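You operate a simulated robot arm through the tools that you are given. There is no shell and no other tool. Be economical: measure what you need, move in short steps, check, and stop when the job is done.

You are at the controls of a simulated two-armed robot. One attempt, no reset.

## Task
Pick up the yellow bottle from the middle of the wooden work top with one hand, pass it to the other hand and put it on the shelf under the wooden work top. Set down upright: yellow bottle.
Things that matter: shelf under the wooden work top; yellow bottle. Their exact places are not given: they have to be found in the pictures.

It is judged by the outcome, as a careful person would: the job done as asked, and still so three seconds after it is handed in. It fails if anything else is knocked over, pushed out of place, dropped, spilled or broken.

## Robot
Two 7-joint arms with two-finger grippers on one trunk, on a base that drives. Base frame: it is fixed to the floor where the robot stands at the start and does not move with it; the origin is under the middle of the robot, x ahead of it, y to its left, z up; the surface under the hand at the start is at about z = 880. Units: mm, degrees, N and s.
The left shoulder is at the start at [85, 216, 1117], the right one opposite. With the tool pointing down near the work surface each hand reaches from about 300 to 820 mm from the robot's upright axis, wherever it stands, measured 20 degrees to its own side. Places, roughly: shelf under the wooden work top [600, 600, 300]. Payload 3.18 kg a hand.
The tool frame of a hand sits at the grasp point between the pads (the TCP): z along the fingers, y along the line on which they close. The tips reach 30 mm beyond it. Largest opening 144 mm; the body of the gripper starts 103 mm behind the TCP.
Orientation is that of the tool frame in the base frame, as a unit quaternion [x, y, z, w]. With the fingers straight down and closing along the base's y, the tool's x points along the base's -x, its y along +y and its z along -z.

## Interface
- The arms move only by the tool arm_command. It takes "left_deltas", "right_deltas" or both (then of equal length, played together; a hand with none holds still); each is a list of rows, each an object of numbers (a shift or turn left out is 0, a gripper value left out holds the last): "x", "y", "z": the shift along the base's x, y, z in units of 40 mm (1.0 is 40 mm); "ax", "ay", "az": the turn, a rotation vector about the base's x, y, z in units of 8 degrees (1.0 is 8 degrees); "jaw": the closure, from 0 (fully open) to 1 (shut). In form: [{"x": .., "y": .., "z": .., "ax": .., "ay": .., "az": .., "jaw": ..}, ...]. A call has 1 to 10 rows; each row shifts and turns the commanded pose from where the row before left it. A call with a number of a shift or a turn outside -1 to 1 is refused whole. A row lasts 0.2 s, in which the tool goes at most 50 mm and 8.6 degrees; a call with a longer step from one row to the next is refused whole, and so is a gripper value outside its range. A pose out of reach is approached as far as the arm can. The call stops where the force on the tool passes 40 N (or 10 N more than at its start, if that is more) or the arm is blocked; 0.2 s more then pass. The fingers move at their own pace and stop on an object; they squeeze with about 31 N. The grip force told is the motor's: it shows also when the fingers shut on nothing. Time passes only in rows, and 0.2 s behind the last, so rows that do not move let the fingers close. The reply holds the time, the measured pose of the TCP, the force on the tool along the base axes, the opening and the grip force, in the units named above and with some noise, with the torque about the TCP (base axes, N m) and any sound that the robot's microphone picked up.
- Cameras (640 x 400 px; columns grow to the right, rows downward): "scene" is now at [184.5, 15.4, 1305.5]; the picture's right is [0.17, -0.99, 0.00], its down [-0.60, -0.10, -0.79] and it looks along [0.78, 0.13, -0.61] (base axes); focal length 214 px, centre (320, 200). "left" rides on the left gripper at [76, -16, -143] in its tool frame; the picture's right is [0.21, 0.98, 0.00], its down [-0.84, 0.18, -0.51] and it looks along [-0.50, 0.11, 0.86] (tool axes); focal length 218 px, centre (320, 200). "right" rides on the right gripper at [77, 16, -143] in its tool frame; the picture's right is [-0.21, 0.98, 0.00], its down [-0.84, -0.18, -0.51] and it looks along [-0.50, -0.11, 0.86] (tool axes); focal length 218 px, centre (320, 200).
- get_image(camera): a new picture of that camera. No time passes.
- raise_lower(by): slides the trunk up (or, below 0, down) by that many mm; the arms and the scene camera ride with it, the base frame stays. It gives what a move gives, with no picture.
- drive_base(legs): drives the robot by 1 to 6 legs, each [ahead, left, turn to the left] in mm, mm and degrees, along the robot's own axes; the way and the turn of a leg run together, so that a leg with both is an arc; at most 1500 mm and 180 degrees a leg. The arms and the cameras ride along, it lands a little off, and it stops where it bumps. It gives what a move gives.
- aim_head(pan, tilt): turns the head with the scene camera to pan (to the left, within 80 degrees either way) and tilt (down, from -29 to 69), counted from straight ahead of the robot. It gives what a move gives.
- probe_pixels(camera, pixels): for up to 12 pixels [column, row] of the newest picture of that camera ("zoom" is the newest enlarged one), the place [x, y, z] in the base frame of the surface seen there, good to about 2 mm. No time passes.
- inspect(camera, box): a new picture of the part [left, top, right, bottom] of that camera's present view, enlarged. No time passes.
- job_done(): hands the job in; it is judged then, once.

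Keep the steps short. Do not move on a guess: measure, check each grasp and each placing, and mend mistakes. In all there are 80 turns and 62 pictures (those below and enlarged ones count). Leave the grippers open and the arms clear of the work at the hand-in unless told otherwise, and finish with a single line.

The tools are called after "Call:" by a JSON object that holds its "method" and its "body". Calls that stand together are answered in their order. arm_command: Moves the arms, as the interface text tells. Its arguments: {"type":"object","properties":{"left_deltas":{"type":"array","items":{"type":"object","properties":{"x":{"type":"number"},"y":{"type":"number"},"z":{"type":"number"},"ax":{"type":"number"},"ay":{"type":"number"},"az":{"type":"number"},"jaw":{"type":"number"}}}},"right_deltas":{"type":"array","items":{"type":"object","properties":{"x":{"type":"number"},"y":{"type":"number"},"z":{"type":"number"},"ax":{"type":"number"},"ay":{"type":"number"},"az":{"type":"number"},"jaw":{"type":"number"}}}}},"required":[]} The other tools are called the same way: raise_lower (by) slides the trunk up or down; drive_base (legs) drives the base; aim_head (pan, tilt) turns the head that bears the scene camera; get_image (camera) takes a picture; probe_pixels (camera, pixels) gives the place of the surface under pixels of a picture; inspect (camera, box) takes an enlarged picture of a part of a camera's view; job_done () hands the job in.

At the start:

```text
clock: 0.0
left_ee_pos: [398.2, 294.2, 1131.7]
left_tool_rot: [-0.001, 1.0, 0.0, 0.0]
left_ft_force: [-0.8, 0.6, -0.4]
left_ft_torque: [-0.03, -0.01, -0.01]
left_width: 144.0
left_grasp_force: 0.1
right_ee_pos: [415.8, -46.4, 1176.2]
right_tool_rot: [0.0, 1.0, 0.0, 0.0]
right_ft_force: [-0.1, -0.1, -0.5]
right_ft_torque: [-0.01, -0.03, 0.01]
right_width: 144.0
right_grasp_force: 0.1
trunk travel left (down, up): [-200.0, 169.0]
robot x, y, heading: [-2.0, 1.8, 0.0]
head pan, tilt: [9.7, 37.4]
```

scene: 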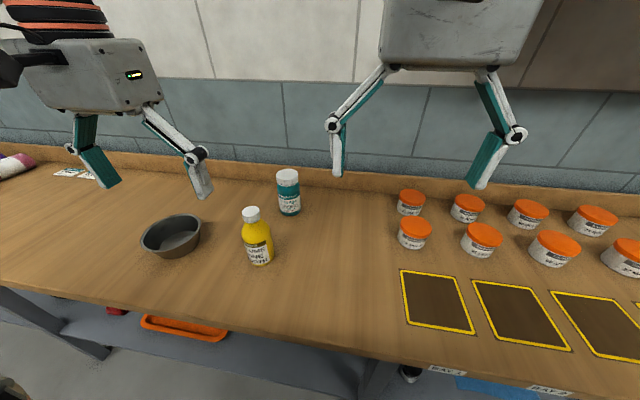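
right: 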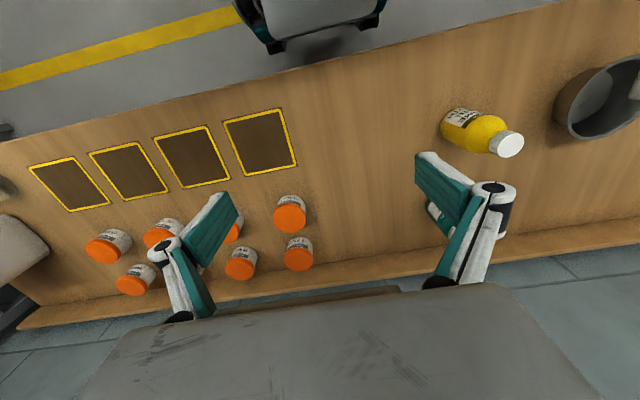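
left: 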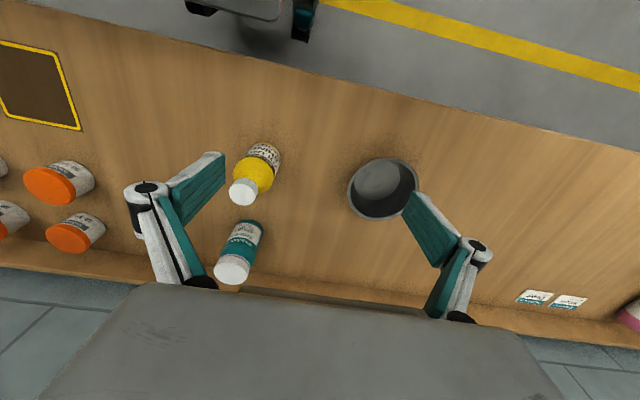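

I see the yellow bottle at about (257,238), a teal bottle behind it at (288,192), a bowl at (170,236), and part of the shelf below at (190,330). I'll measure these places first.

Call:
{"method": "probe_pixels", "body": {"camera": "scene", "pixels": [[251, 212], [257, 240], [260, 262], [288, 178], [290, 210], [170, 220], [178, 255], [185, 328], [250, 350], [200, 309], [30, 285], [380, 370]]}}

Call:
{"method": "inspect", "body": {"camera": "scene", "box": [0, 250, 400, 400]}}

```text
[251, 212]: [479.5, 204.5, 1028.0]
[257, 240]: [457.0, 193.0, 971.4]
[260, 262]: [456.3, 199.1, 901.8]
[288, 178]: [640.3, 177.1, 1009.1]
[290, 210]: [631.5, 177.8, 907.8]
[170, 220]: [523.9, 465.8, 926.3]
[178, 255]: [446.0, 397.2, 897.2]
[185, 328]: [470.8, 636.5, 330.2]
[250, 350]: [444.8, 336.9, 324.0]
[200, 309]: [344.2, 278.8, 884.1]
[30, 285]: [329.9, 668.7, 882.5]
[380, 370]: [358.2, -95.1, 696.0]
```

```text
1.60 times, centred on (200, 325) of scene
```

zoom: 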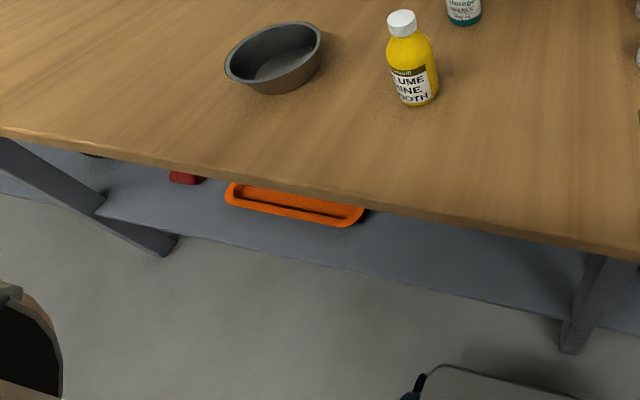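

The bottle stands at about (480,197), 150 mm tall; the shelf surface is at z≈325. Next I measure the shelf edges, the tray and the bottle width in the zoomed picture.

Call:
{"method": "probe_pixels", "body": {"camera": "zoom", "pixels": [[430, 265], [430, 278], [540, 300], [300, 250], [200, 228], [120, 205], [290, 212], [400, 235], [187, 178], [590, 290], [400, 215], [560, 285]]}}

Call:
{"method": "inspect", "body": {"camera": "scene", "box": [220, 160, 320, 280]}}

```text
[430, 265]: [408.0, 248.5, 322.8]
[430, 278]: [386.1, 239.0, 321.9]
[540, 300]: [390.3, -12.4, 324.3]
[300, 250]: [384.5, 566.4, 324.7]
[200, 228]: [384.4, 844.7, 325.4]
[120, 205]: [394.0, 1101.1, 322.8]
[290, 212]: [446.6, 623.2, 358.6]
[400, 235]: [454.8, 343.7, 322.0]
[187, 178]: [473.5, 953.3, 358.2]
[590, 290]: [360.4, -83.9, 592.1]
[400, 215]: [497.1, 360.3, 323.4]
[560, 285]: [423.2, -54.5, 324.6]
```

```text
3.33 times, centred on (270, 220) of scene
```

zoom: 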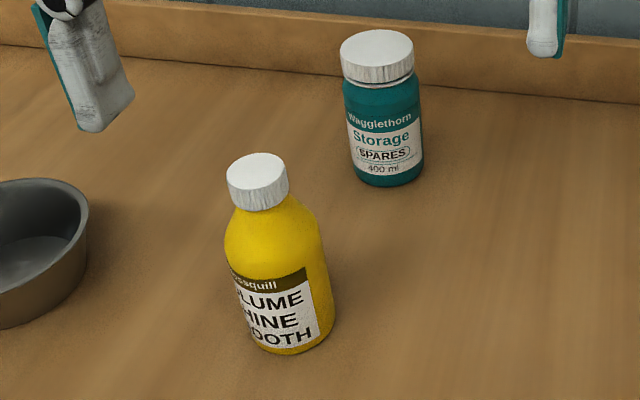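

Shelf: front edge x≈384, z≈324, free space around y 100–400, with the tray further left. Plan: the right hand grips the upper bottle from above, and the left hand takes it low, pitched, and places it. I probe the cap and body outlines in the zoom for the bottle's centre and shape.

Call:
{"method": "probe_pixels", "body": {"camera": "zoom", "pixels": [[257, 167], [230, 168], [284, 168], [257, 155], [262, 180], [265, 206], [250, 230], [280, 230], [228, 245], [318, 240], [285, 345], [330, 305]]}}

Call:
{"method": "arm_command", "body": {"left_deltas": [{"y": 1, "x": -0.3}, {"y": 1, "x": -0.3}, {"y": 1, "x": -0.3}, {"y": 1, "x": -0.3}]}}

```text
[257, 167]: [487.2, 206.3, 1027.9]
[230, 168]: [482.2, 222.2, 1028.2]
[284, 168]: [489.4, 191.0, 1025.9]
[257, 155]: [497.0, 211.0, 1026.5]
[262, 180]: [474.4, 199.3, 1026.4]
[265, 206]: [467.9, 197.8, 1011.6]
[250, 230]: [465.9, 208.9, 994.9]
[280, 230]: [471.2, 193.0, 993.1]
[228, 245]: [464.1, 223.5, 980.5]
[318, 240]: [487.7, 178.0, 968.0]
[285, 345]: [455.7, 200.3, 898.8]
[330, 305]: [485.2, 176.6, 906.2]
```

```text
clock: 1.0
left_ee_pos: [352.0, 374.8, 1094.4]
left_tool_rot: [0.0, 1.0, 0.0, -0.001]
left_ft_force: [-0.5, 0.4, -0.4]
left_ft_torque: [0.0, 0.0, 0.01]
left_width: 143.7
left_grasp_force: 0.1
left hand out of reach, approached as far as the arm can: row 2, 3, 4
right_ee_pos: [416.3, -48.0, 1175.2]
right_tool_rot: [-0.001, 1.0, 0.0, 0.0]
right_ft_force: [1.0, 0.8, 0.2]
right_ft_torque: [0.02, 0.03, 0.05]
right_width: 143.7
right_grasp_force: 0.0
trunk travel left (down, up): [-200.0, 169.0]
robot x, y, heading: [1.5, -1.2, -0.1]
head pan, tilt: [9.7, 37.4]
```

Cap centre ≈ (486,206), body radius ≈ 30. The left hand came to its limit while pointing down, so I pitch it up by 48° (a turn about −y) to face forward-down, moving slightly left.

Call:
{"method": "arm_command", "body": {"left_deltas": [{"ay": -1}, {"ay": -1}, {"ay": -1, "y": 0.5}, {"ay": -1, "y": 0.5}, {"ay": -1, "y": 0.5}, {"ay": -1, "y": 0.5}]}}

```text
clock: 2.4
left_ee_pos: [367.7, 455.4, 1120.9]
left_tool_rot: [0.002, 0.926, -0.023, 0.378]
left_ft_force: [3.4, 0.4, -4.8]
left_ft_torque: [-0.07, -0.18, -0.02]
left_width: 144.0
left_grasp_force: 0.1
left hand out of reach, approached as far as the arm can: row 4, 5, 6
right_ee_pos: [414.9, -47.6, 1177.7]
right_tool_rot: [0.0, 1.0, 0.001, 0.0]
right_ft_force: [-0.3, 0.6, -0.3]
right_ft_torque: [0.05, -0.12, -0.01]
right_width: 143.9
right_grasp_force: 0.1
trunk travel left (down, up): [-200.0, 169.0]
robot x, y, heading: [-4.7, 1.0, 0.1]
head pan, tilt: [9.7, 37.4]
```

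The left hand is now pitched and clear at y≈455. Next the right hand goes above the bottle at (486,206), keeping height.

Call:
{"method": "arm_command", "body": {"right_deltas": [{"y": 0.9, "x": 0.25}, {"y": 0.9, "x": 0.25}, {"y": 0.9, "x": 0.25}, {"y": 0.9, "x": 0.25}, {"y": 0.9, "x": 0.25}, {"y": 0.9, "x": 0.25}, {"y": 0.95, "x": 0.28}]}}

Call:
{"method": "get_image", "body": {"camera": "scene"}}

```text
clock: 3.9
left_ee_pos: [370.0, 456.7, 1111.6]
left_tool_rot: [0.001, 0.93, -0.024, 0.367]
left_ft_force: [-0.5, 0.6, -0.2]
left_ft_torque: [-0.03, -0.02, -0.02]
left_width: 143.8
left_grasp_force: 0.1
right_ee_pos: [524.8, 104.8, 1241.9]
right_tool_rot: [0.059, 0.996, 0.073, 0.005]
right_ft_force: [-0.3, 0.2, -0.4]
right_ft_torque: [0.0, -0.02, -0.03]
right_width: 143.9
right_grasp_force: 0.0
right hand out of reach, approached as far as the arm can: row 7
trunk travel left (down, up): [-200.0, 169.0]
robot x, y, heading: [3.0, 3.7, 0.1]
head pan, tilt: [9.7, 37.4]
stopped in row 7 (right hand): the arm was blocked; the commanded pose is now the measured one
```

```text
56 pictures are left
```

scene: 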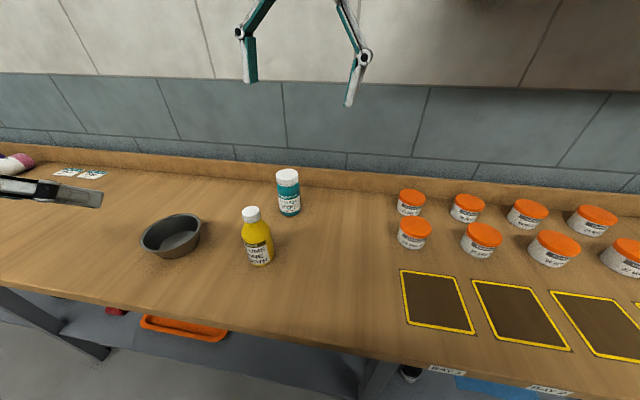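

The right arm blocked at (525,105,1242): it is too high relative to its shoulder. Raising the trunk lets the hands work lower, so I raise it 150 mm. I also drive 80 mm back and 100 mm left so the bottle is better centred.

Call:
{"method": "raise_lower", "body": {"by": 150}}

Call:
{"method": "drive_base", "body": {"legs": [[-80, 0, 0], [0, 100, 0]]}}

```text
clock: 5.2
left_ee_pos: [367.8, 454.9, 1232.8]
left_tool_rot: [0.001, 0.93, -0.024, 0.367]
left_ft_force: [-0.4, -1.1, 1.1]
left_ft_torque: [0.01, 0.01, 0.01]
left_width: 143.8
left_grasp_force: 0.1
right_ee_pos: [529.6, 67.2, 1430.8]
right_tool_rot: [0.068, 0.984, 0.164, 0.003]
right_ft_force: [-0.3, 0.3, 0.5]
right_ft_torque: [-0.01, -0.01, -0.03]
right_width: 144.1
right_grasp_force: 0.2
trunk travel left (down, up): [-318.0, 52.0]
robot x, y, heading: [-1.7, -4.5, -0.4]
head pan, tilt: [9.7, 37.4]
stopped: the arm was blocked; the commanded pose is now the measured one
```

```text
clock: 7.4
left_ee_pos: [290.4, 557.3, 1230.8]
left_tool_rot: [0.002, 0.93, -0.024, 0.368]
left_ft_force: [0.7, 0.4, -0.2]
left_ft_torque: [-0.04, 0.02, 0.0]
left_width: 144.0
left_grasp_force: 0.0
right_ee_pos: [450.6, 168.4, 1430.1]
right_tool_rot: [0.069, 0.984, 0.164, 0.002]
right_ft_force: [-0.2, 0.6, 0.3]
right_ft_torque: [-0.03, 0.01, 0.03]
right_width: 144.1
right_grasp_force: 0.1
trunk travel left (down, up): [-318.0, 52.0]
robot x, y, heading: [-77.1, 104.4, -0.2]
head pan, tilt: [9.7, 37.4]
```

The lift stopped 32 mm short because the right arm was blocked by something. I look around before moving on.

Call:
{"method": "aim_head", "body": {"pan": -10, "tilt": 5}}

Call:
{"method": "get_image", "body": {"camera": "scene"}}

Call:
{"method": "get_image", "body": {"camera": "right"}}

```text
clock: 8.4
left_ee_pos: [290.2, 557.3, 1231.6]
left_tool_rot: [0.002, 0.93, -0.024, 0.368]
left_ft_force: [-0.5, -0.3, -0.6]
left_ft_torque: [0.01, 0.0, 0.01]
left_width: 144.2
left_grasp_force: 0.0
right_ee_pos: [451.0, 167.5, 1430.9]
right_tool_rot: [0.07, 0.984, 0.163, 0.003]
right_ft_force: [0.0, -0.5, -0.2]
right_ft_torque: [0.04, 0.03, 0.0]
right_width: 144.0
right_grasp_force: 0.0
trunk travel left (down, up): [-318.0, 52.0]
robot x, y, heading: [-77.0, 99.7, -0.3]
head pan, tilt: [-10.0, 5.0]
```

```text
55 pictures are left
```

scene: 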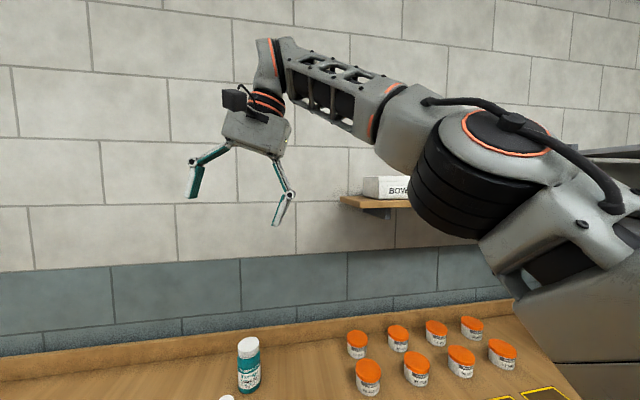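

```text
54 pictures are left
```

right: 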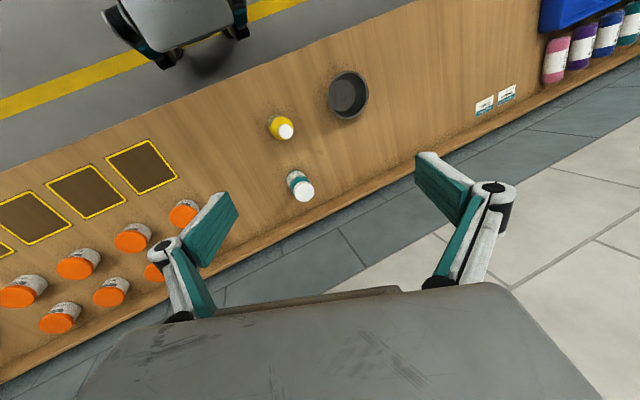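

The hand is free. A small wall shelf with a box sits far off and is undisturbed, and the arm had simply reached its own limit. I bring the right hand down to about z 1140 above the bottle and square it to vertical.

Call:
{"method": "arm_command", "body": {"right_deltas": [{"z": -0.9, "ax": -0.6, "az": 0.25}, {"z": -0.9, "ax": -0.6, "az": 0.25}, {"z": -0.9, "ax": -0.6, "az": 0.25}, {"z": -0.9, "ax": -0.55, "az": 0.25}, {"z": -0.9, "x": 0.2, "y": 0.2}, {"z": -0.9, "x": 0.2, "y": 0.2}, {"z": -0.9, "x": 0.2, "y": 0.25}, {"z": -0.9, "x": 0.25, "y": 0.3}]}}

Call:
{"method": "aim_head", "body": {"pan": 5, "tilt": 38}}

Call:
{"method": "get_image", "body": {"camera": "scene"}}

Call:
{"method": "get_image", "body": {"camera": "right"}}

```text
clock: 10.4
left_ee_pos: [291.2, 557.6, 1231.7]
left_tool_rot: [0.002, 0.93, -0.025, 0.367]
left_ft_force: [-0.7, 0.2, -0.3]
left_ft_torque: [-0.01, -0.04, -0.01]
left_width: 143.9
left_grasp_force: 0.1
right_ee_pos: [509.3, 175.8, 1170.4]
right_tool_rot: [0.033, 0.999, 0.036, 0.005]
right_ft_force: [0.3, 0.5, 0.4]
right_ft_torque: [0.0, -0.02, -0.02]
right_width: 143.9
right_grasp_force: 0.2
trunk travel left (down, up): [-318.0, 52.0]
robot x, y, heading: [-79.2, 103.1, -0.5]
head pan, tilt: [-10.0, 5.0]
stopped in row 8 (right hand): the arm was blocked; the commanded pose is now the measured one
```

```text
clock: 11.4
left_ee_pos: [290.9, 558.0, 1231.0]
left_tool_rot: [0.003, 0.93, -0.025, 0.368]
left_ft_force: [1.1, 0.1, -0.3]
left_ft_torque: [0.02, -0.02, 0.03]
left_width: 143.9
left_grasp_force: 0.1
right_ee_pos: [510.3, 175.5, 1170.2]
right_tool_rot: [0.033, 0.999, 0.036, 0.004]
right_ft_force: [-0.4, -0.7, 1.0]
right_ft_torque: [0.02, -0.02, -0.02]
right_width: 144.0
right_grasp_force: 0.0
trunk travel left (down, up): [-318.0, 52.0]
robot x, y, heading: [-74.9, 101.7, -0.1]
head pan, tilt: [5.0, 38.0]
```

```text
53 pictures are left
```

scene: 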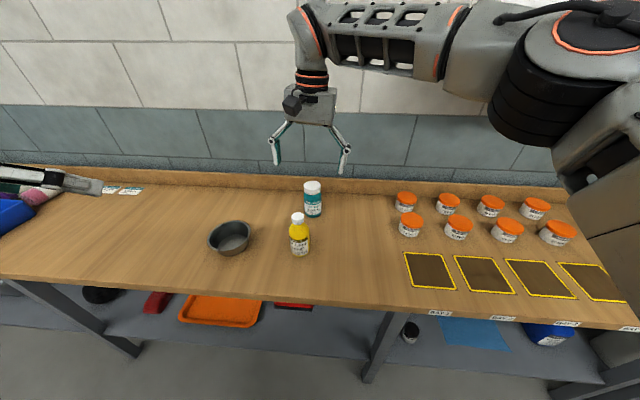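

```text
52 pictures are left
```

right: 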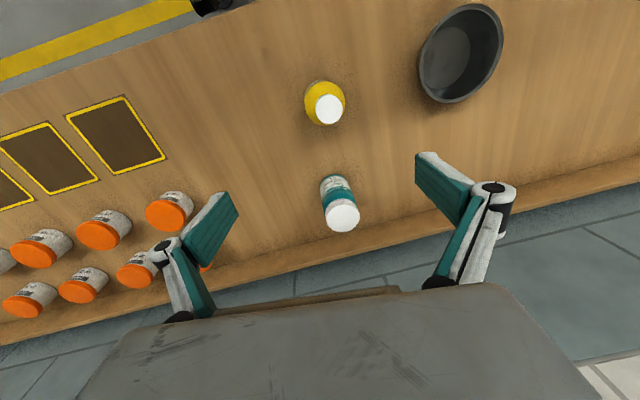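

The right hand stops at (510,175): reaching across its own side is the limit. I drive the base 130 mm to the left so the bottle lies straight ahead.

Call:
{"method": "drive_base", "body": {"legs": [[0, 130, 0]]}}

```text
clock: 13.2
left_ee_pos: [290.3, 685.6, 1231.0]
left_tool_rot: [0.001, 0.93, -0.025, 0.367]
left_ft_force: [-0.3, -1.4, 0.1]
left_ft_torque: [0.0, -0.05, -0.01]
left_width: 144.1
left_grasp_force: 0.0
right_ee_pos: [511.1, 304.8, 1169.6]
right_tool_rot: [0.032, 0.999, 0.034, 0.004]
right_ft_force: [0.5, -0.2, -0.3]
right_ft_torque: [-0.05, -0.02, 0.01]
right_width: 144.1
right_grasp_force: 0.0
trunk travel left (down, up): [-318.0, 52.0]
robot x, y, heading: [-80.5, 230.9, -0.3]
head pan, tilt: [5.0, 38.0]
```

Now the right hand moves back over (486,206) and squares up.

Call:
{"method": "arm_command", "body": {"right_deltas": [{"y": -0.8, "x": -0.2, "z": -0.3, "ax": -0.25, "az": 0.23}, {"y": -0.8, "x": -0.2, "z": -0.3, "ax": -0.24, "az": 0.23}, {"y": -0.87, "x": -0.2, "z": -0.15}, {}]}}

Call:
{"method": "get_image", "body": {"camera": "right"}}

Call:
{"method": "get_image", "body": {"camera": "scene"}}

```text
clock: 14.2
left_ee_pos: [290.9, 687.4, 1231.0]
left_tool_rot: [0.002, 0.93, -0.026, 0.367]
left_ft_force: [0.2, 1.5, -0.5]
left_ft_torque: [-0.06, -0.01, -0.01]
left_width: 143.9
left_grasp_force: 0.1
right_ee_pos: [485.8, 207.0, 1140.3]
right_tool_rot: [0.0, 1.0, 0.0, 0.004]
right_ft_force: [-0.6, -0.4, -0.6]
right_ft_torque: [-0.07, 0.0, 0.03]
right_width: 144.2
right_grasp_force: 0.1
trunk travel left (down, up): [-318.0, 52.0]
robot x, y, heading: [-78.0, 234.0, -0.1]
head pan, tilt: [5.0, 38.0]
```

```text
51 pictures are left
```

right: 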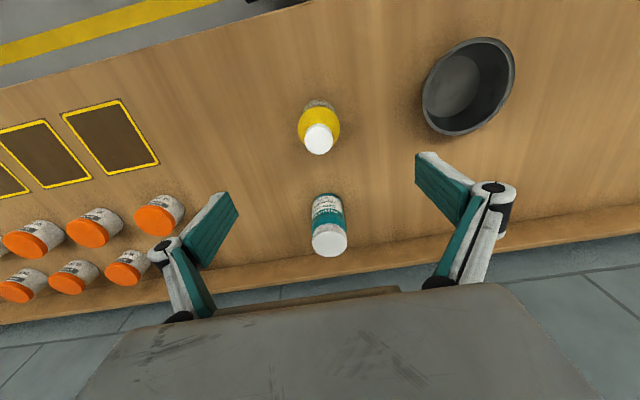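

```text
50 pictures are left
```

scene: 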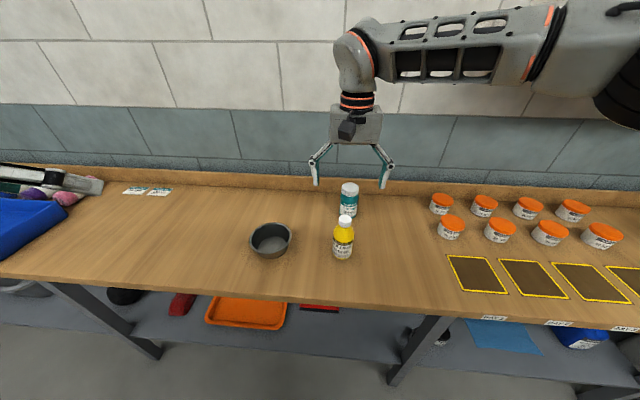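

The hand is exactly over (486,207). I re-measure the bottle from the right camera — cap at (319,139), body at (318,115) — before descending.

Call:
{"method": "probe_pixels", "body": {"camera": "right", "pixels": [[319, 140], [306, 140], [332, 140], [319, 126], [319, 153], [302, 120], [337, 120]]}}

Call:
{"method": "probe_pixels", "body": {"camera": "scene", "pixels": [[345, 218], [343, 235], [342, 254], [348, 195], [272, 252]]}}

```text
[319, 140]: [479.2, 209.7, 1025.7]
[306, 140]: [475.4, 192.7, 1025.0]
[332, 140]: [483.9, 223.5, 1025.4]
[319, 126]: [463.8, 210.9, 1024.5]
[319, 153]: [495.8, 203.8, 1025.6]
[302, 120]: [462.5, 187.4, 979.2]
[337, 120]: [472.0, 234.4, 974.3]
```

```text
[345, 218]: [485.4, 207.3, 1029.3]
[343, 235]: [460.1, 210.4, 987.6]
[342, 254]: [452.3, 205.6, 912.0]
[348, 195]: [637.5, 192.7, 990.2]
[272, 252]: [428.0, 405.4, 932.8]
```

Bottle centre ≈ (481,208), body cylinder up to about z 980. I lower to TCP z 985, with tips at 955 on the upper body so the lower half stays free for the left hand.

Call:
{"method": "arm_command", "body": {"right_deltas": [{"z": -0.9, "x": -0.12}, {"z": -0.9}, {"z": -0.9}, {"z": -0.7}, {"z": -0.48}, {}]}}

Call:
{"method": "get_image", "body": {"camera": "right"}}

Call:
{"method": "inspect", "body": {"camera": "scene", "box": [260, 120, 440, 280]}}

```text
clock: 15.6
left_ee_pos: [290.3, 686.2, 1231.1]
left_tool_rot: [0.001, 0.93, -0.025, 0.367]
left_ft_force: [0.4, 0.4, -0.2]
left_ft_torque: [0.0, 0.01, 0.0]
left_width: 144.0
left_grasp_force: 0.0
right_ee_pos: [481.4, 204.5, 985.6]
right_tool_rot: [0.0, 1.0, 0.001, 0.006]
right_ft_force: [-0.3, -0.4, -0.4]
right_ft_torque: [-0.02, -0.01, 0.02]
right_width: 143.8
right_grasp_force: 0.0
trunk travel left (down, up): [-318.0, 52.0]
robot x, y, heading: [-76.7, 226.5, -0.2]
head pan, tilt: [5.0, 38.0]
```

```text
49 pictures are left
```

right: 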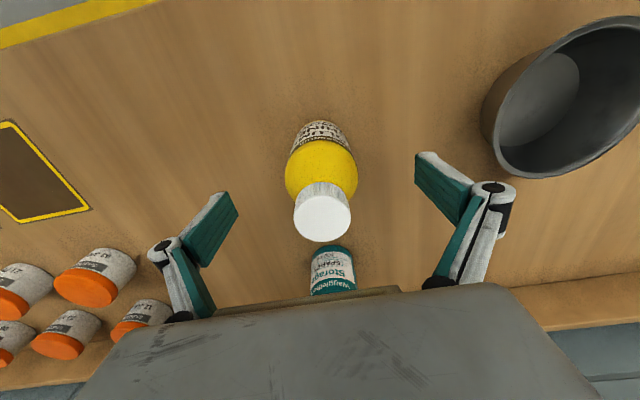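

```text
2.50 times, centred on (350, 200) of scene
```

zoom: 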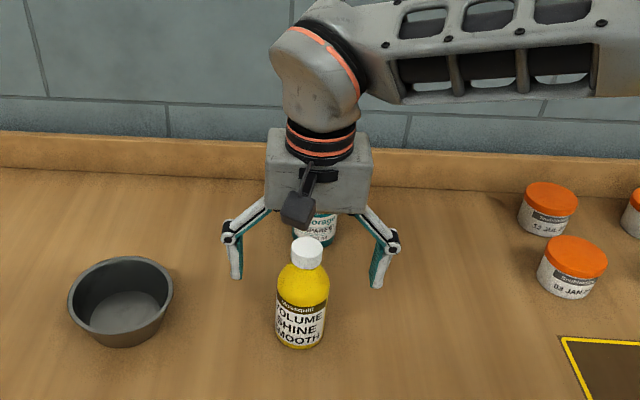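

The TCP projects to (320,193) in the right camera, right on the bottle's shoulder, and the fingers straddle it evenly. Closing now.

Call:
{"method": "arm_command", "body": {"right_deltas": [{"jaw": 0.4}, {"jaw": 1.0}, {}, {}]}}

Call:
{"method": "get_image", "body": {"camera": "right"}}

```text
clock: 16.6
left_ee_pos: [290.7, 686.7, 1231.3]
left_tool_rot: [0.001, 0.93, -0.025, 0.367]
left_ft_force: [0.0, -0.7, -0.4]
left_ft_torque: [0.0, 0.0, 0.02]
left_width: 144.1
left_grasp_force: 0.1
right_ee_pos: [482.1, 204.2, 987.6]
right_tool_rot: [0.001, 1.0, 0.002, 0.005]
right_ft_force: [0.1, 1.3, 1.2]
right_ft_torque: [0.04, 0.01, -0.01]
right_width: 58.3
right_grasp_force: 31.1
trunk travel left (down, up): [-318.0, 52.0]
robot x, y, heading: [-77.2, 226.1, -0.3]
head pan, tilt: [5.0, 38.0]
```

```text
47 pictures are left
```

right: 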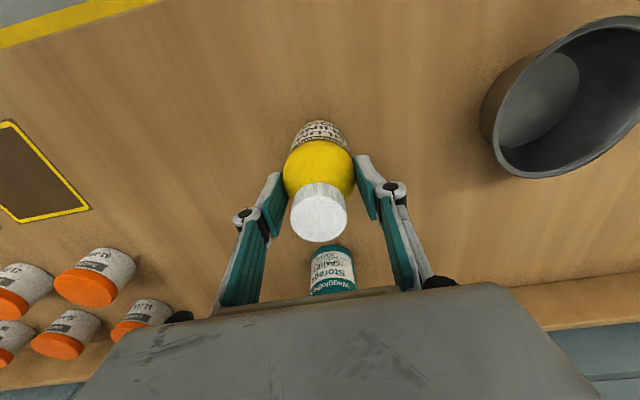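

Held at 58.3 mm with 31 N. Lifting gently by 120 mm and checking.

Call:
{"method": "arm_command", "body": {"right_deltas": [{"z": 0.3}, {"z": 0.5}, {"z": 0.6}, {"z": 0.6}, {"z": 0.6}, {"z": 0.4}, {}]}}

Call:
{"method": "inspect", "body": {"camera": "scene", "box": [240, 80, 460, 280]}}

```text
clock: 18.1
left_ee_pos: [291.2, 685.9, 1231.2]
left_tool_rot: [0.001, 0.93, -0.025, 0.367]
left_ft_force: [0.0, -0.2, 0.1]
left_ft_torque: [-0.02, 0.0, 0.0]
left_width: 144.0
left_grasp_force: 0.2
right_ee_pos: [483.0, 205.2, 1104.9]
right_tool_rot: [-0.001, 1.0, 0.001, 0.004]
right_ft_force: [0.4, 0.4, -2.3]
right_ft_torque: [-0.01, 0.03, 0.01]
right_width: 33.5
right_grasp_force: 31.0
trunk travel left (down, up): [-318.0, 52.0]
robot x, y, heading: [-82.5, 228.5, -0.4]
head pan, tilt: [5.0, 38.0]
```

```text
2.00 times, centred on (350, 180) of scene
```

zoom: 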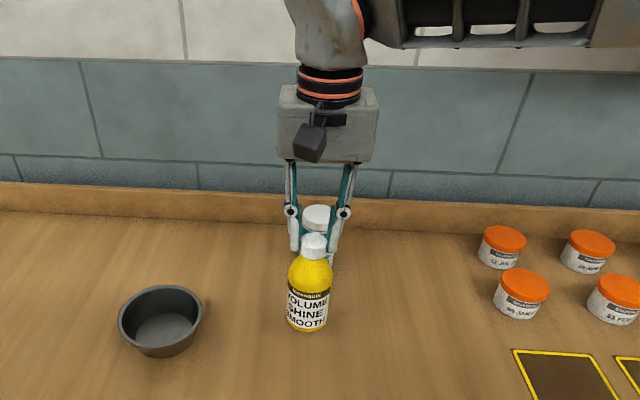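

The opening dropped to 33.5 mm: the bottle slipped down and may be held at the cap now. I measure where it is.

Call:
{"method": "probe_pixels", "body": {"camera": "zoom", "pixels": [[314, 240], [312, 270], [306, 326], [306, 336], [310, 300], [333, 262]]}}

Call:
{"method": "get_image", "body": {"camera": "right"}}

```text
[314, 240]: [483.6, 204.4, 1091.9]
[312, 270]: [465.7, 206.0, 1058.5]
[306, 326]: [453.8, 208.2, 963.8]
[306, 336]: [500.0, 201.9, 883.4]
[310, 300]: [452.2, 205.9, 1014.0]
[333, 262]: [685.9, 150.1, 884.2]
```

```text
45 pictures are left
```

right: 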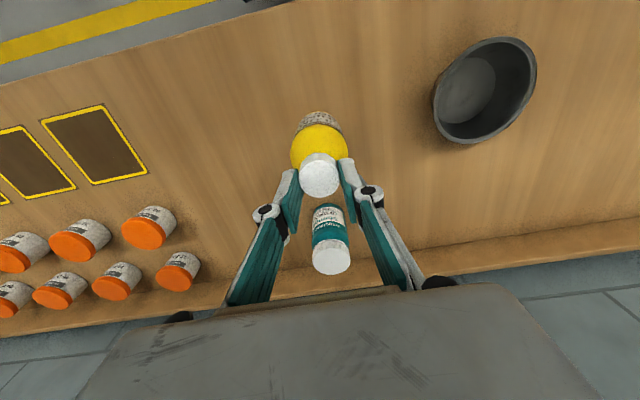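

The bottle is hanging upright by its cap, top at 1092 and bottom about 943, with the whole body free. That suits the handover. I move the left hand in stages toward a standoff, yawing it to point forward-right and pitching it about 40° below horizontal.

Call:
{"method": "arm_command", "body": {"left_deltas": [{"y": -0.5, "x": 0.6, "z": -0.3, "az": -0.8}, {"y": -0.6, "x": 0.6, "z": -0.3, "az": -0.8}, {"y": -0.7, "x": 0.6, "z": -0.3, "az": -0.8}, {"y": -0.8, "x": 0.4, "z": -0.4, "az": -0.8}, {"y": -0.8, "x": 0.3, "z": -0.4, "az": -0.8}, {"ax": -0.46, "ay": -0.74, "z": -0.2}, {}]}}

Call:
{"method": "get_image", "body": {"camera": "left"}}

Call:
{"method": "get_image", "body": {"camera": "scene"}}

```text
clock: 19.8
left_ee_pos: [384.4, 584.1, 1184.7]
left_tool_rot: [0.182, 0.886, -0.118, 0.41]
left_ft_force: [1.0, 0.1, -0.1]
left_ft_torque: [-0.02, 0.0, 0.01]
left_width: 144.0
left_grasp_force: 0.1
left hand out of reach, approached as far as the arm can: row 3, 4, 5
right_ee_pos: [483.7, 204.4, 1103.9]
right_tool_rot: [0.001, 1.0, 0.001, 0.004]
right_ft_force: [-0.1, 0.7, -2.8]
right_ft_torque: [0.03, -0.02, 0.0]
right_width: 33.3
right_grasp_force: 31.0
trunk travel left (down, up): [-318.0, 52.0]
robot x, y, heading: [-80.1, 233.8, -0.6]
head pan, tilt: [5.0, 38.0]
```

```text
44 pictures are left
```

left: 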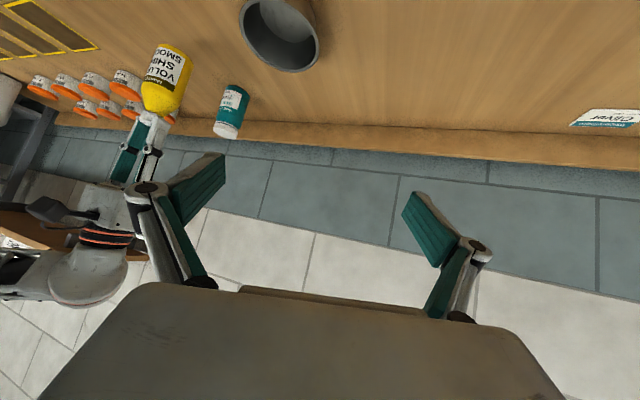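

```text
43 pictures are left
```

scene: 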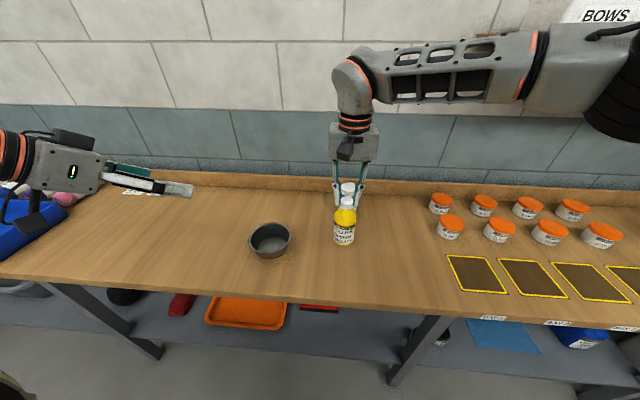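

The orientation is as wanted (pointing forward-right, 40° down), but the left hand is limited close to the robot. I move it forward and down over the free table area first, then across.

Call:
{"method": "arm_command", "body": {"left_deltas": [{"x": 0.8, "z": -0.5, "az": -0.5}, {"x": 0.5, "z": -0.6, "az": -0.5, "y": -0.5}, {"y": -0.8, "z": -0.5, "az": -0.5}, {"y": -0.9, "z": -0.4, "az": -0.5}, {"y": -0.9, "az": -0.5}, {}]}}

```text
clock: 21.1
left_ee_pos: [437.3, 436.8, 1127.2]
left_tool_rot: [0.332, 0.841, -0.188, 0.384]
left_ft_force: [-0.2, 0.0, -0.1]
left_ft_torque: [-0.03, 0.01, -0.01]
left_width: 144.0
left_grasp_force: 0.1
left hand out of reach, approached as far as the arm can: row 1, 2, 3
right_ee_pos: [483.3, 206.8, 1104.5]
right_tool_rot: [0.0, 1.0, 0.001, 0.004]
right_ft_force: [-0.1, -0.1, -2.7]
right_ft_torque: [-0.03, -0.05, -0.01]
right_width: 33.4
right_grasp_force: 30.9
trunk travel left (down, up): [-318.0, 52.0]
robot x, y, heading: [-76.9, 230.0, 0.0]
head pan, tilt: [5.0, 38.0]
```

Good: the left hand now points at yaw −48°, 39° down. I move to a standoff 120 mm short of the bottle along its pointing line, at (420,275,1076).

Call:
{"method": "arm_command", "body": {"left_deltas": [{"y": -0.8, "x": -0.08, "z": -0.25}, {"y": -0.8, "x": -0.08, "z": -0.25}, {"y": -0.8, "x": -0.08, "z": -0.25}, {"y": -0.8, "x": -0.08, "z": -0.25}, {"y": -0.8, "x": -0.08, "z": -0.25}, {}]}}

Call:
{"method": "get_image", "body": {"camera": "left"}}

Call:
{"method": "get_image", "body": {"camera": "scene"}}

```text
clock: 22.6
left_ee_pos: [423.6, 276.0, 1075.6]
left_tool_rot: [0.332, 0.841, -0.188, 0.384]
left_ft_force: [1.1, 0.3, 0.1]
left_ft_torque: [-0.02, -0.02, -0.01]
left_width: 144.0
left_grasp_force: 0.1
right_ee_pos: [482.8, 206.8, 1105.8]
right_tool_rot: [-0.001, 1.0, -0.001, 0.004]
right_ft_force: [0.2, 0.0, -2.2]
right_ft_torque: [-0.03, -0.03, 0.03]
right_width: 33.2
right_grasp_force: 30.9
trunk travel left (down, up): [-318.0, 52.0]
robot x, y, heading: [-77.5, 236.3, -0.3]
head pan, tilt: [5.0, 38.0]
```

```text
42 pictures are left
```

left: 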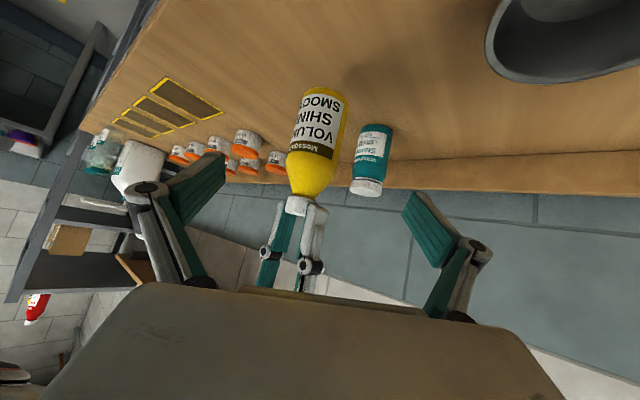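

```text
41 pictures are left
```

scene: 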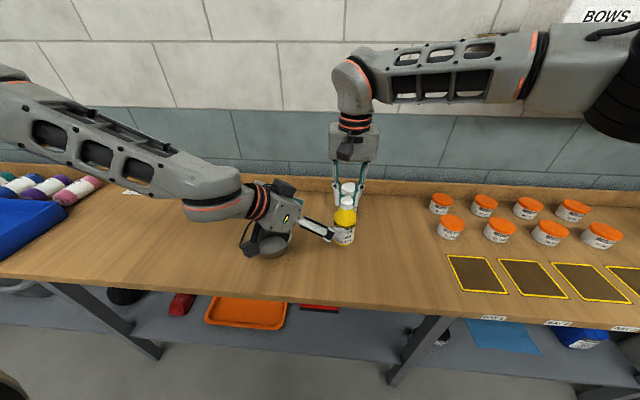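

The bottle stands between the left fingers in view, body at (317,140). I measure its sides from this camera for the final line.

Call:
{"method": "probe_pixels", "body": {"camera": "left", "pixels": [[318, 120], [313, 160], [296, 130], [343, 120], [290, 170], [335, 170], [322, 92], [297, 205]]}}

```text
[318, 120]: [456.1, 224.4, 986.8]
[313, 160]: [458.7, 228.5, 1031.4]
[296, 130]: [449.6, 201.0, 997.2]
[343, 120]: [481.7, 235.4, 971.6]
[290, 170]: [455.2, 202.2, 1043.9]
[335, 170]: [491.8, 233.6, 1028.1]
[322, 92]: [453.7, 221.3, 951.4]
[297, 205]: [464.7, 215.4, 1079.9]
```

Axis at (479,206), radius 30. I slide the left hand in along its pointing line to TCP (479,206,1000) in short steps.

Call:
{"method": "arm_command", "body": {"left_deltas": [{"x": 0.35, "y": -0.44, "z": -0.47}, {"x": 0.35, "y": -0.44, "z": -0.47}, {"x": 0.35, "y": -0.44, "z": -0.47}, {"x": 0.34, "y": -0.43, "z": -0.47}, {}]}}

Call:
{"method": "get_image", "body": {"camera": "left"}}

Call:
{"method": "inspect", "body": {"camera": "scene", "box": [220, 100, 440, 280]}}

```text
clock: 23.8
left_ee_pos: [465.2, 261.1, 1032.2]
left_tool_rot: [0.333, 0.841, -0.189, 0.383]
left_ft_force: [0.2, 0.0, 0.7]
left_ft_torque: [0.01, -0.01, -0.01]
left_width: 143.8
left_grasp_force: 0.1
left hand out of reach, approached as far as the arm can: row 2, 3, 4
right_ee_pos: [483.1, 205.3, 1104.4]
right_tool_rot: [0.0, 1.0, 0.0, 0.004]
right_ft_force: [0.2, 0.3, -2.4]
right_ft_torque: [0.0, -0.01, 0.0]
right_width: 33.1
right_grasp_force: 30.8
trunk travel left (down, up): [-318.0, 52.0]
robot x, y, heading: [-78.9, 233.2, -0.1]
head pan, tilt: [5.0, 38.0]
```

```text
40 pictures are left
```

left: 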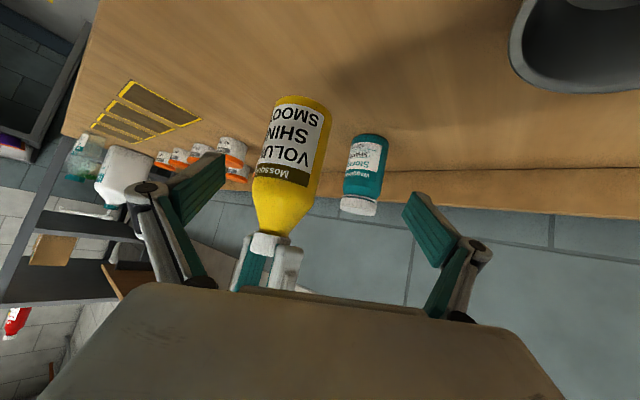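

```text
2.22 times, centred on (330, 190) of scene
```

zoom: 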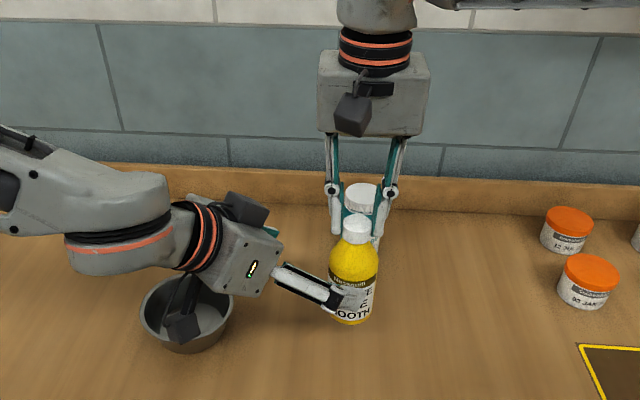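

The left hand stops at its own limit at (465,261,1032) with the bottle just before it. The right hand can bring the bottle the remaining (−14,+55,+32) into the open left fingers, slowly.

Call:
{"method": "arm_command", "body": {"right_deltas": [{"x": 0.0, "y": 0.28, "z": 0.16}, {"x": -0.05, "y": 0.28, "z": 0.16}, {"x": -0.1, "y": 0.28, "z": 0.16}, {"x": -0.1, "y": 0.28, "z": 0.16}, {"x": -0.1, "y": 0.27, "z": 0.16}, {}]}}

Call:
{"method": "get_image", "body": {"camera": "left"}}

```text
clock: 25.1
left_ee_pos: [465.6, 260.6, 1030.9]
left_tool_rot: [0.332, 0.841, -0.187, 0.383]
left_ft_force: [0.6, -0.8, 0.3]
left_ft_torque: [-0.03, 0.02, 0.01]
left_width: 143.8
left_grasp_force: 0.1
right_ee_pos: [467.9, 260.5, 1135.6]
right_tool_rot: [-0.001, 1.0, 0.001, 0.004]
right_ft_force: [-0.4, 0.3, -2.5]
right_ft_torque: [0.04, 0.0, 0.01]
right_width: 32.9
right_grasp_force: 31.1
trunk travel left (down, up): [-318.0, 52.0]
robot x, y, heading: [-76.7, 229.9, -0.1]
head pan, tilt: [5.0, 38.0]
```

```text
38 pictures are left
```

left: 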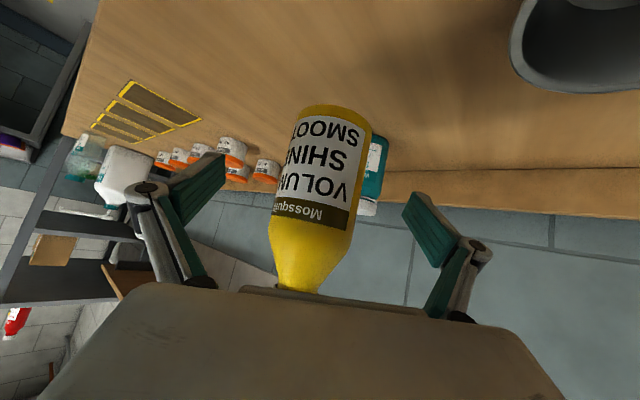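

The bottle now sits between the left fingers at (318,190). I check its real place before closing.

Call:
{"method": "probe_pixels", "body": {"camera": "left", "pixels": [[330, 106], [318, 190], [285, 180], [355, 190], [300, 270], [345, 235]]}}

Call:
{"method": "inspect", "body": {"camera": "scene", "box": [220, 100, 440, 280]}}

```text
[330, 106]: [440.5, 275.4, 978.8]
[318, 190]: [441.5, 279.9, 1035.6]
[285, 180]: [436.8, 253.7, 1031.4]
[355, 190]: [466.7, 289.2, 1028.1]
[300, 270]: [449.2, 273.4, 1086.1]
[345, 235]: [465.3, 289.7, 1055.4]
```

```text
2.22 times, centred on (330, 190) of scene
```

zoom: 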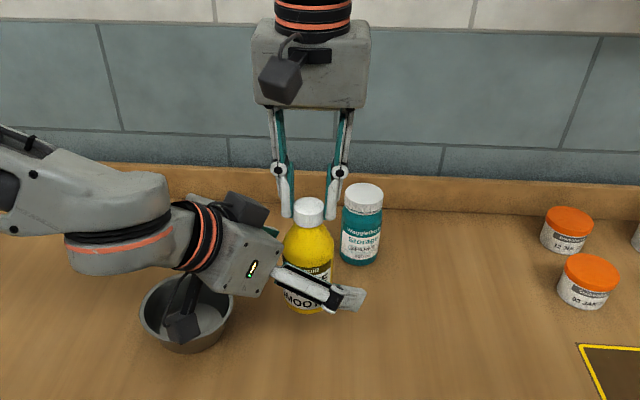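

Axis at (465,260), bottom at about 977, exactly at the left TCP. Closing the left hand.

Call:
{"method": "arm_command", "body": {"left_deltas": [{"jaw": 0.35}, {"jaw": 0.5}, {"jaw": 1.0}, {}, {}]}}

Call:
{"method": "get_image", "body": {"camera": "left"}}

```text
clock: 26.4
left_ee_pos: [465.3, 261.0, 1031.4]
left_tool_rot: [0.333, 0.841, -0.188, 0.383]
left_ft_force: [-1.5, -0.9, 0.2]
left_ft_torque: [0.37, -0.63, 0.0]
left_width: 59.1
left_grasp_force: 31.2
right_ee_pos: [468.3, 260.7, 1136.5]
right_tool_rot: [0.0, 1.0, 0.001, 0.004]
right_ft_force: [2.9, 1.0, -2.5]
right_ft_torque: [-0.27, 0.43, 0.03]
right_width: 33.1
right_grasp_force: 31.0
trunk travel left (down, up): [-318.0, 52.0]
robot x, y, heading: [-79.0, 230.1, -0.1]
head pan, tilt: [5.0, 38.0]
```

```text
36 pictures are left
```

left: 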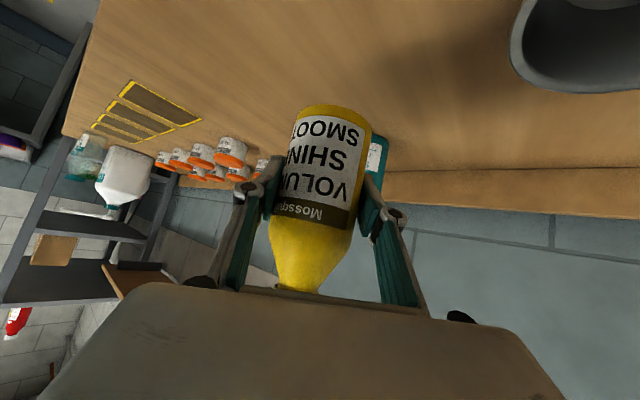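

The left hand holds firmly at 59.1 mm. I open the right hand only a little (about 60 mm) and raise it straight up.

Call:
{"method": "arm_command", "body": {"right_deltas": [{"jaw": 0.7}, {"jaw": 0.58}, {}, {"z": 0.5}, {"z": 0.8}, {"z": 0.8}, {"z": 0.6}, {}]}}

Call:
{"method": "get_image", "body": {"camera": "scene"}}

Call:
{"method": "get_image", "body": {"camera": "left"}}

```text
clock: 28.1
left_ee_pos: [466.5, 260.6, 1030.4]
left_tool_rot: [0.332, 0.841, -0.187, 0.384]
left_ft_force: [0.3, -0.7, -0.1]
left_ft_torque: [-0.02, 0.01, 0.03]
left_width: 57.8
left_grasp_force: 31.1
right_ee_pos: [470.3, 259.9, 1244.1]
right_tool_rot: [0.0, 1.0, 0.001, 0.004]
right_ft_force: [0.1, 0.2, 0.6]
right_ft_torque: [-0.02, 0.02, 0.0]
right_width: 60.3
right_grasp_force: 0.0
trunk travel left (down, up): [-318.0, 52.0]
robot x, y, heading: [-77.9, 224.3, -0.1]
head pan, tilt: [5.0, 38.0]
```

```text
35 pictures are left
```

scene: 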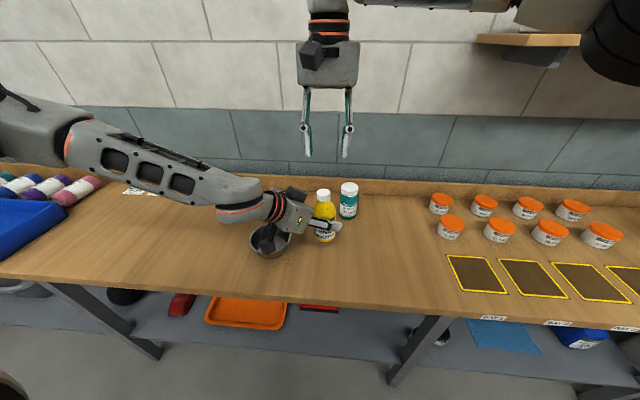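

```text
34 pictures are left
```

left: 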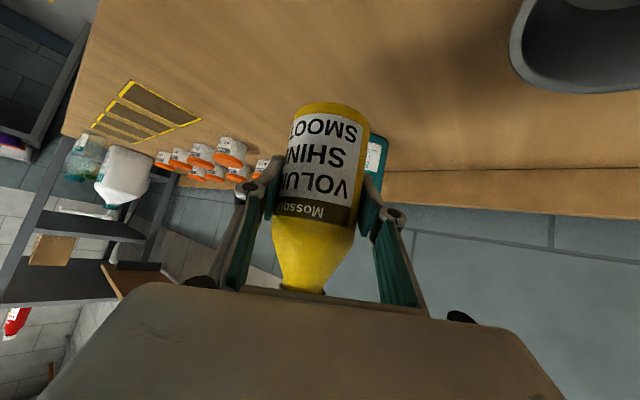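

The left hand alone holds the bottle upright. Now I measure what stands on the shelf to choose the free spot.

Call:
{"method": "probe_pixels", "body": {"camera": "scene", "pixels": [[318, 309], [285, 310], [250, 328], [340, 310], [370, 325], [345, 345], [370, 362], [415, 335], [200, 320], [240, 298], [400, 305], [320, 325]]}}

Call:
{"method": "arm_command", "body": {"right_deltas": [{"y": -0.9}, {"y": -0.9}, {"y": -0.9}, {"y": -0.9}, {"y": -0.9, "x": -0.3}, {"y": -0.9, "x": -0.5}]}}

```text
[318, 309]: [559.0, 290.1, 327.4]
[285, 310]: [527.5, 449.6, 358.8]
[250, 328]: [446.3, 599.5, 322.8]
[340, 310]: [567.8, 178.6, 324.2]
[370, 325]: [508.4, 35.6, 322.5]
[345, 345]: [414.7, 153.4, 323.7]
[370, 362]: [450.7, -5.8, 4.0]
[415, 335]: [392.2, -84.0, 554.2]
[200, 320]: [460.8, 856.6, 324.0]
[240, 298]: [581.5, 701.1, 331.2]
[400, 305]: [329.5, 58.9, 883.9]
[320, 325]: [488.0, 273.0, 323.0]
```

```text
clock: 29.6
left_ee_pos: [465.0, 260.3, 1030.3]
left_tool_rot: [0.333, 0.841, -0.188, 0.384]
left_ft_force: [0.0, -0.1, 0.4]
left_ft_torque: [0.07, -0.01, 0.02]
left_width: 57.5
left_grasp_force: 31.0
right_ee_pos: [436.0, 42.9, 1244.5]
right_tool_rot: [0.0, 1.0, 0.001, 0.004]
right_ft_force: [-0.1, -1.3, -0.2]
right_ft_torque: [0.04, -0.05, 0.01]
right_width: 60.5
right_grasp_force: 0.0
trunk travel left (down, up): [-318.0, 52.0]
robot x, y, heading: [-75.8, 227.5, 0.1]
head pan, tilt: [5.0, 38.0]
```

The free spot is around (465,230): the tray ends at y≈440 and a flat red item starts at x≈550. First I tuck the right hand back, then back the robot away 300 mm so the bottle clears the table edge (x≈330).

Call:
{"method": "arm_command", "body": {"right_deltas": [{"y": -0.8, "x": -0.6}, {"y": -0.8, "x": -0.6}, {"y": -0.8, "x": -0.6}, {"y": -0.8, "x": -0.6}, {}]}}

Call:
{"method": "drive_base", "body": {"legs": [[-300, 0, 0]]}}

Call:
{"method": "get_image", "body": {"camera": "scene"}}

Call:
{"method": "get_image", "body": {"camera": "left"}}

```text
clock: 30.8
left_ee_pos: [466.1, 262.5, 1030.0]
left_tool_rot: [0.333, 0.841, -0.188, 0.383]
left_ft_force: [-0.3, -0.1, -0.1]
left_ft_torque: [-0.02, 0.02, -0.01]
left_width: 57.5
left_grasp_force: 31.5
right_ee_pos: [341.6, -83.9, 1245.7]
right_tool_rot: [-0.001, 1.0, 0.0, 0.004]
right_ft_force: [0.7, 0.4, 0.7]
right_ft_torque: [-0.05, 0.04, 0.03]
right_width: 60.6
right_grasp_force: 0.0
trunk travel left (down, up): [-318.0, 52.0]
robot x, y, heading: [-80.2, 228.8, -0.4]
head pan, tilt: [5.0, 38.0]
```

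```text
clock: 32.8
left_ee_pos: [165.1, 261.5, 1030.8]
left_tool_rot: [0.333, 0.841, -0.189, 0.383]
left_ft_force: [-1.4, 0.8, -0.2]
left_ft_torque: [0.01, 0.01, 0.01]
left_width: 57.6
left_grasp_force: 31.0
right_ee_pos: [42.1, -84.3, 1245.7]
right_tool_rot: [-0.001, 1.0, 0.001, 0.004]
right_ft_force: [-0.6, 0.2, -0.1]
right_ft_torque: [-0.03, -0.03, 0.01]
right_width: 60.7
right_grasp_force: 0.0
trunk travel left (down, up): [-318.0, 52.0]
robot x, y, heading: [-379.4, 229.4, -0.0]
head pan, tilt: [5.0, 38.0]
```

```text
33 pictures are left
```

scene: 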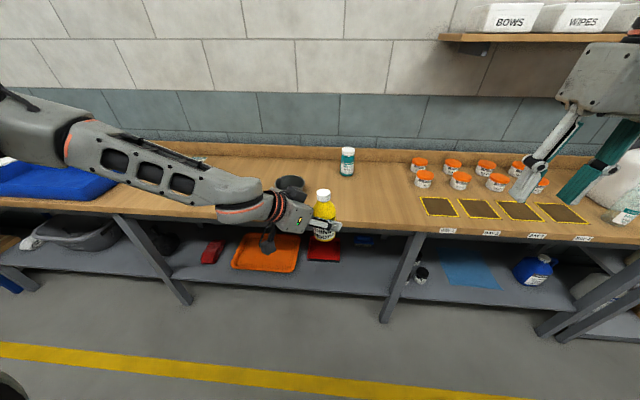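

```text
32 pictures are left
```

left: 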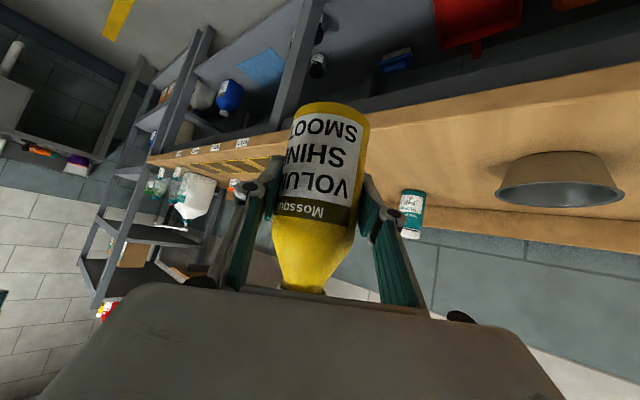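

Well clear. Before lowering, I check that no part of the left arm is above the table: I probe the forearm at (30,130), (130,165), (220,195) and the table front edge.

Call:
{"method": "probe_pixels", "body": {"camera": "scene", "pixels": [[30, 130], [100, 140], [160, 170], [230, 195], [285, 215], [323, 195], [323, 235], [340, 265], [310, 283], [345, 290], [520, 190], [600, 80]]}}

```text
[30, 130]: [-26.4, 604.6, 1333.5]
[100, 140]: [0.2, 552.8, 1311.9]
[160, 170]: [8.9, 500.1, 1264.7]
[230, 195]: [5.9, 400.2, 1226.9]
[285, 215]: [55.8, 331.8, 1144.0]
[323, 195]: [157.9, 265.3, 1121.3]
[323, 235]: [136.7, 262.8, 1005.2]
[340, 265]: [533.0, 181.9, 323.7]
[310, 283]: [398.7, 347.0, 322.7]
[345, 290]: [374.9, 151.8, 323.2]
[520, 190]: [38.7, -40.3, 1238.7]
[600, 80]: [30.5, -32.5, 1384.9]
```

Everything is behind x≈170, in front of the table. Lowering the trunk all the way.

Call:
{"method": "raise_lower", "body": {"by": -315}}

Call:
{"method": "get_image", "body": {"camera": "scene"}}

```text
clock: 35.9
left_ee_pos: [131.1, 262.8, 602.2]
left_tool_rot: [0.299, 0.891, -0.238, 0.246]
left_ft_force: [1.0, -0.6, 0.7]
left_ft_torque: [0.01, 0.01, 0.0]
left_width: 57.8
left_grasp_force: 31.6
right_ee_pos: [41.9, -82.9, 931.0]
right_tool_rot: [0.0, 1.0, 0.0, 0.005]
right_ft_force: [0.1, 0.4, 0.2]
right_ft_torque: [-0.02, 0.01, -0.01]
right_width: 60.3
right_grasp_force: 0.1
trunk travel left (down, up): [-3.0, 367.0]
robot x, y, heading: [-379.1, 228.3, -0.2]
head pan, tilt: [5.0, 38.0]
```

```text
31 pictures are left
```

scene: 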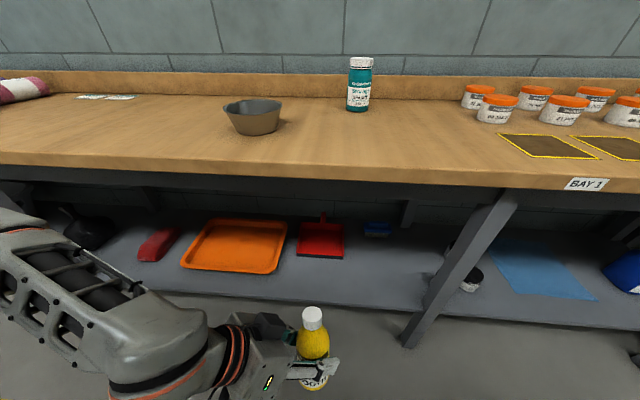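

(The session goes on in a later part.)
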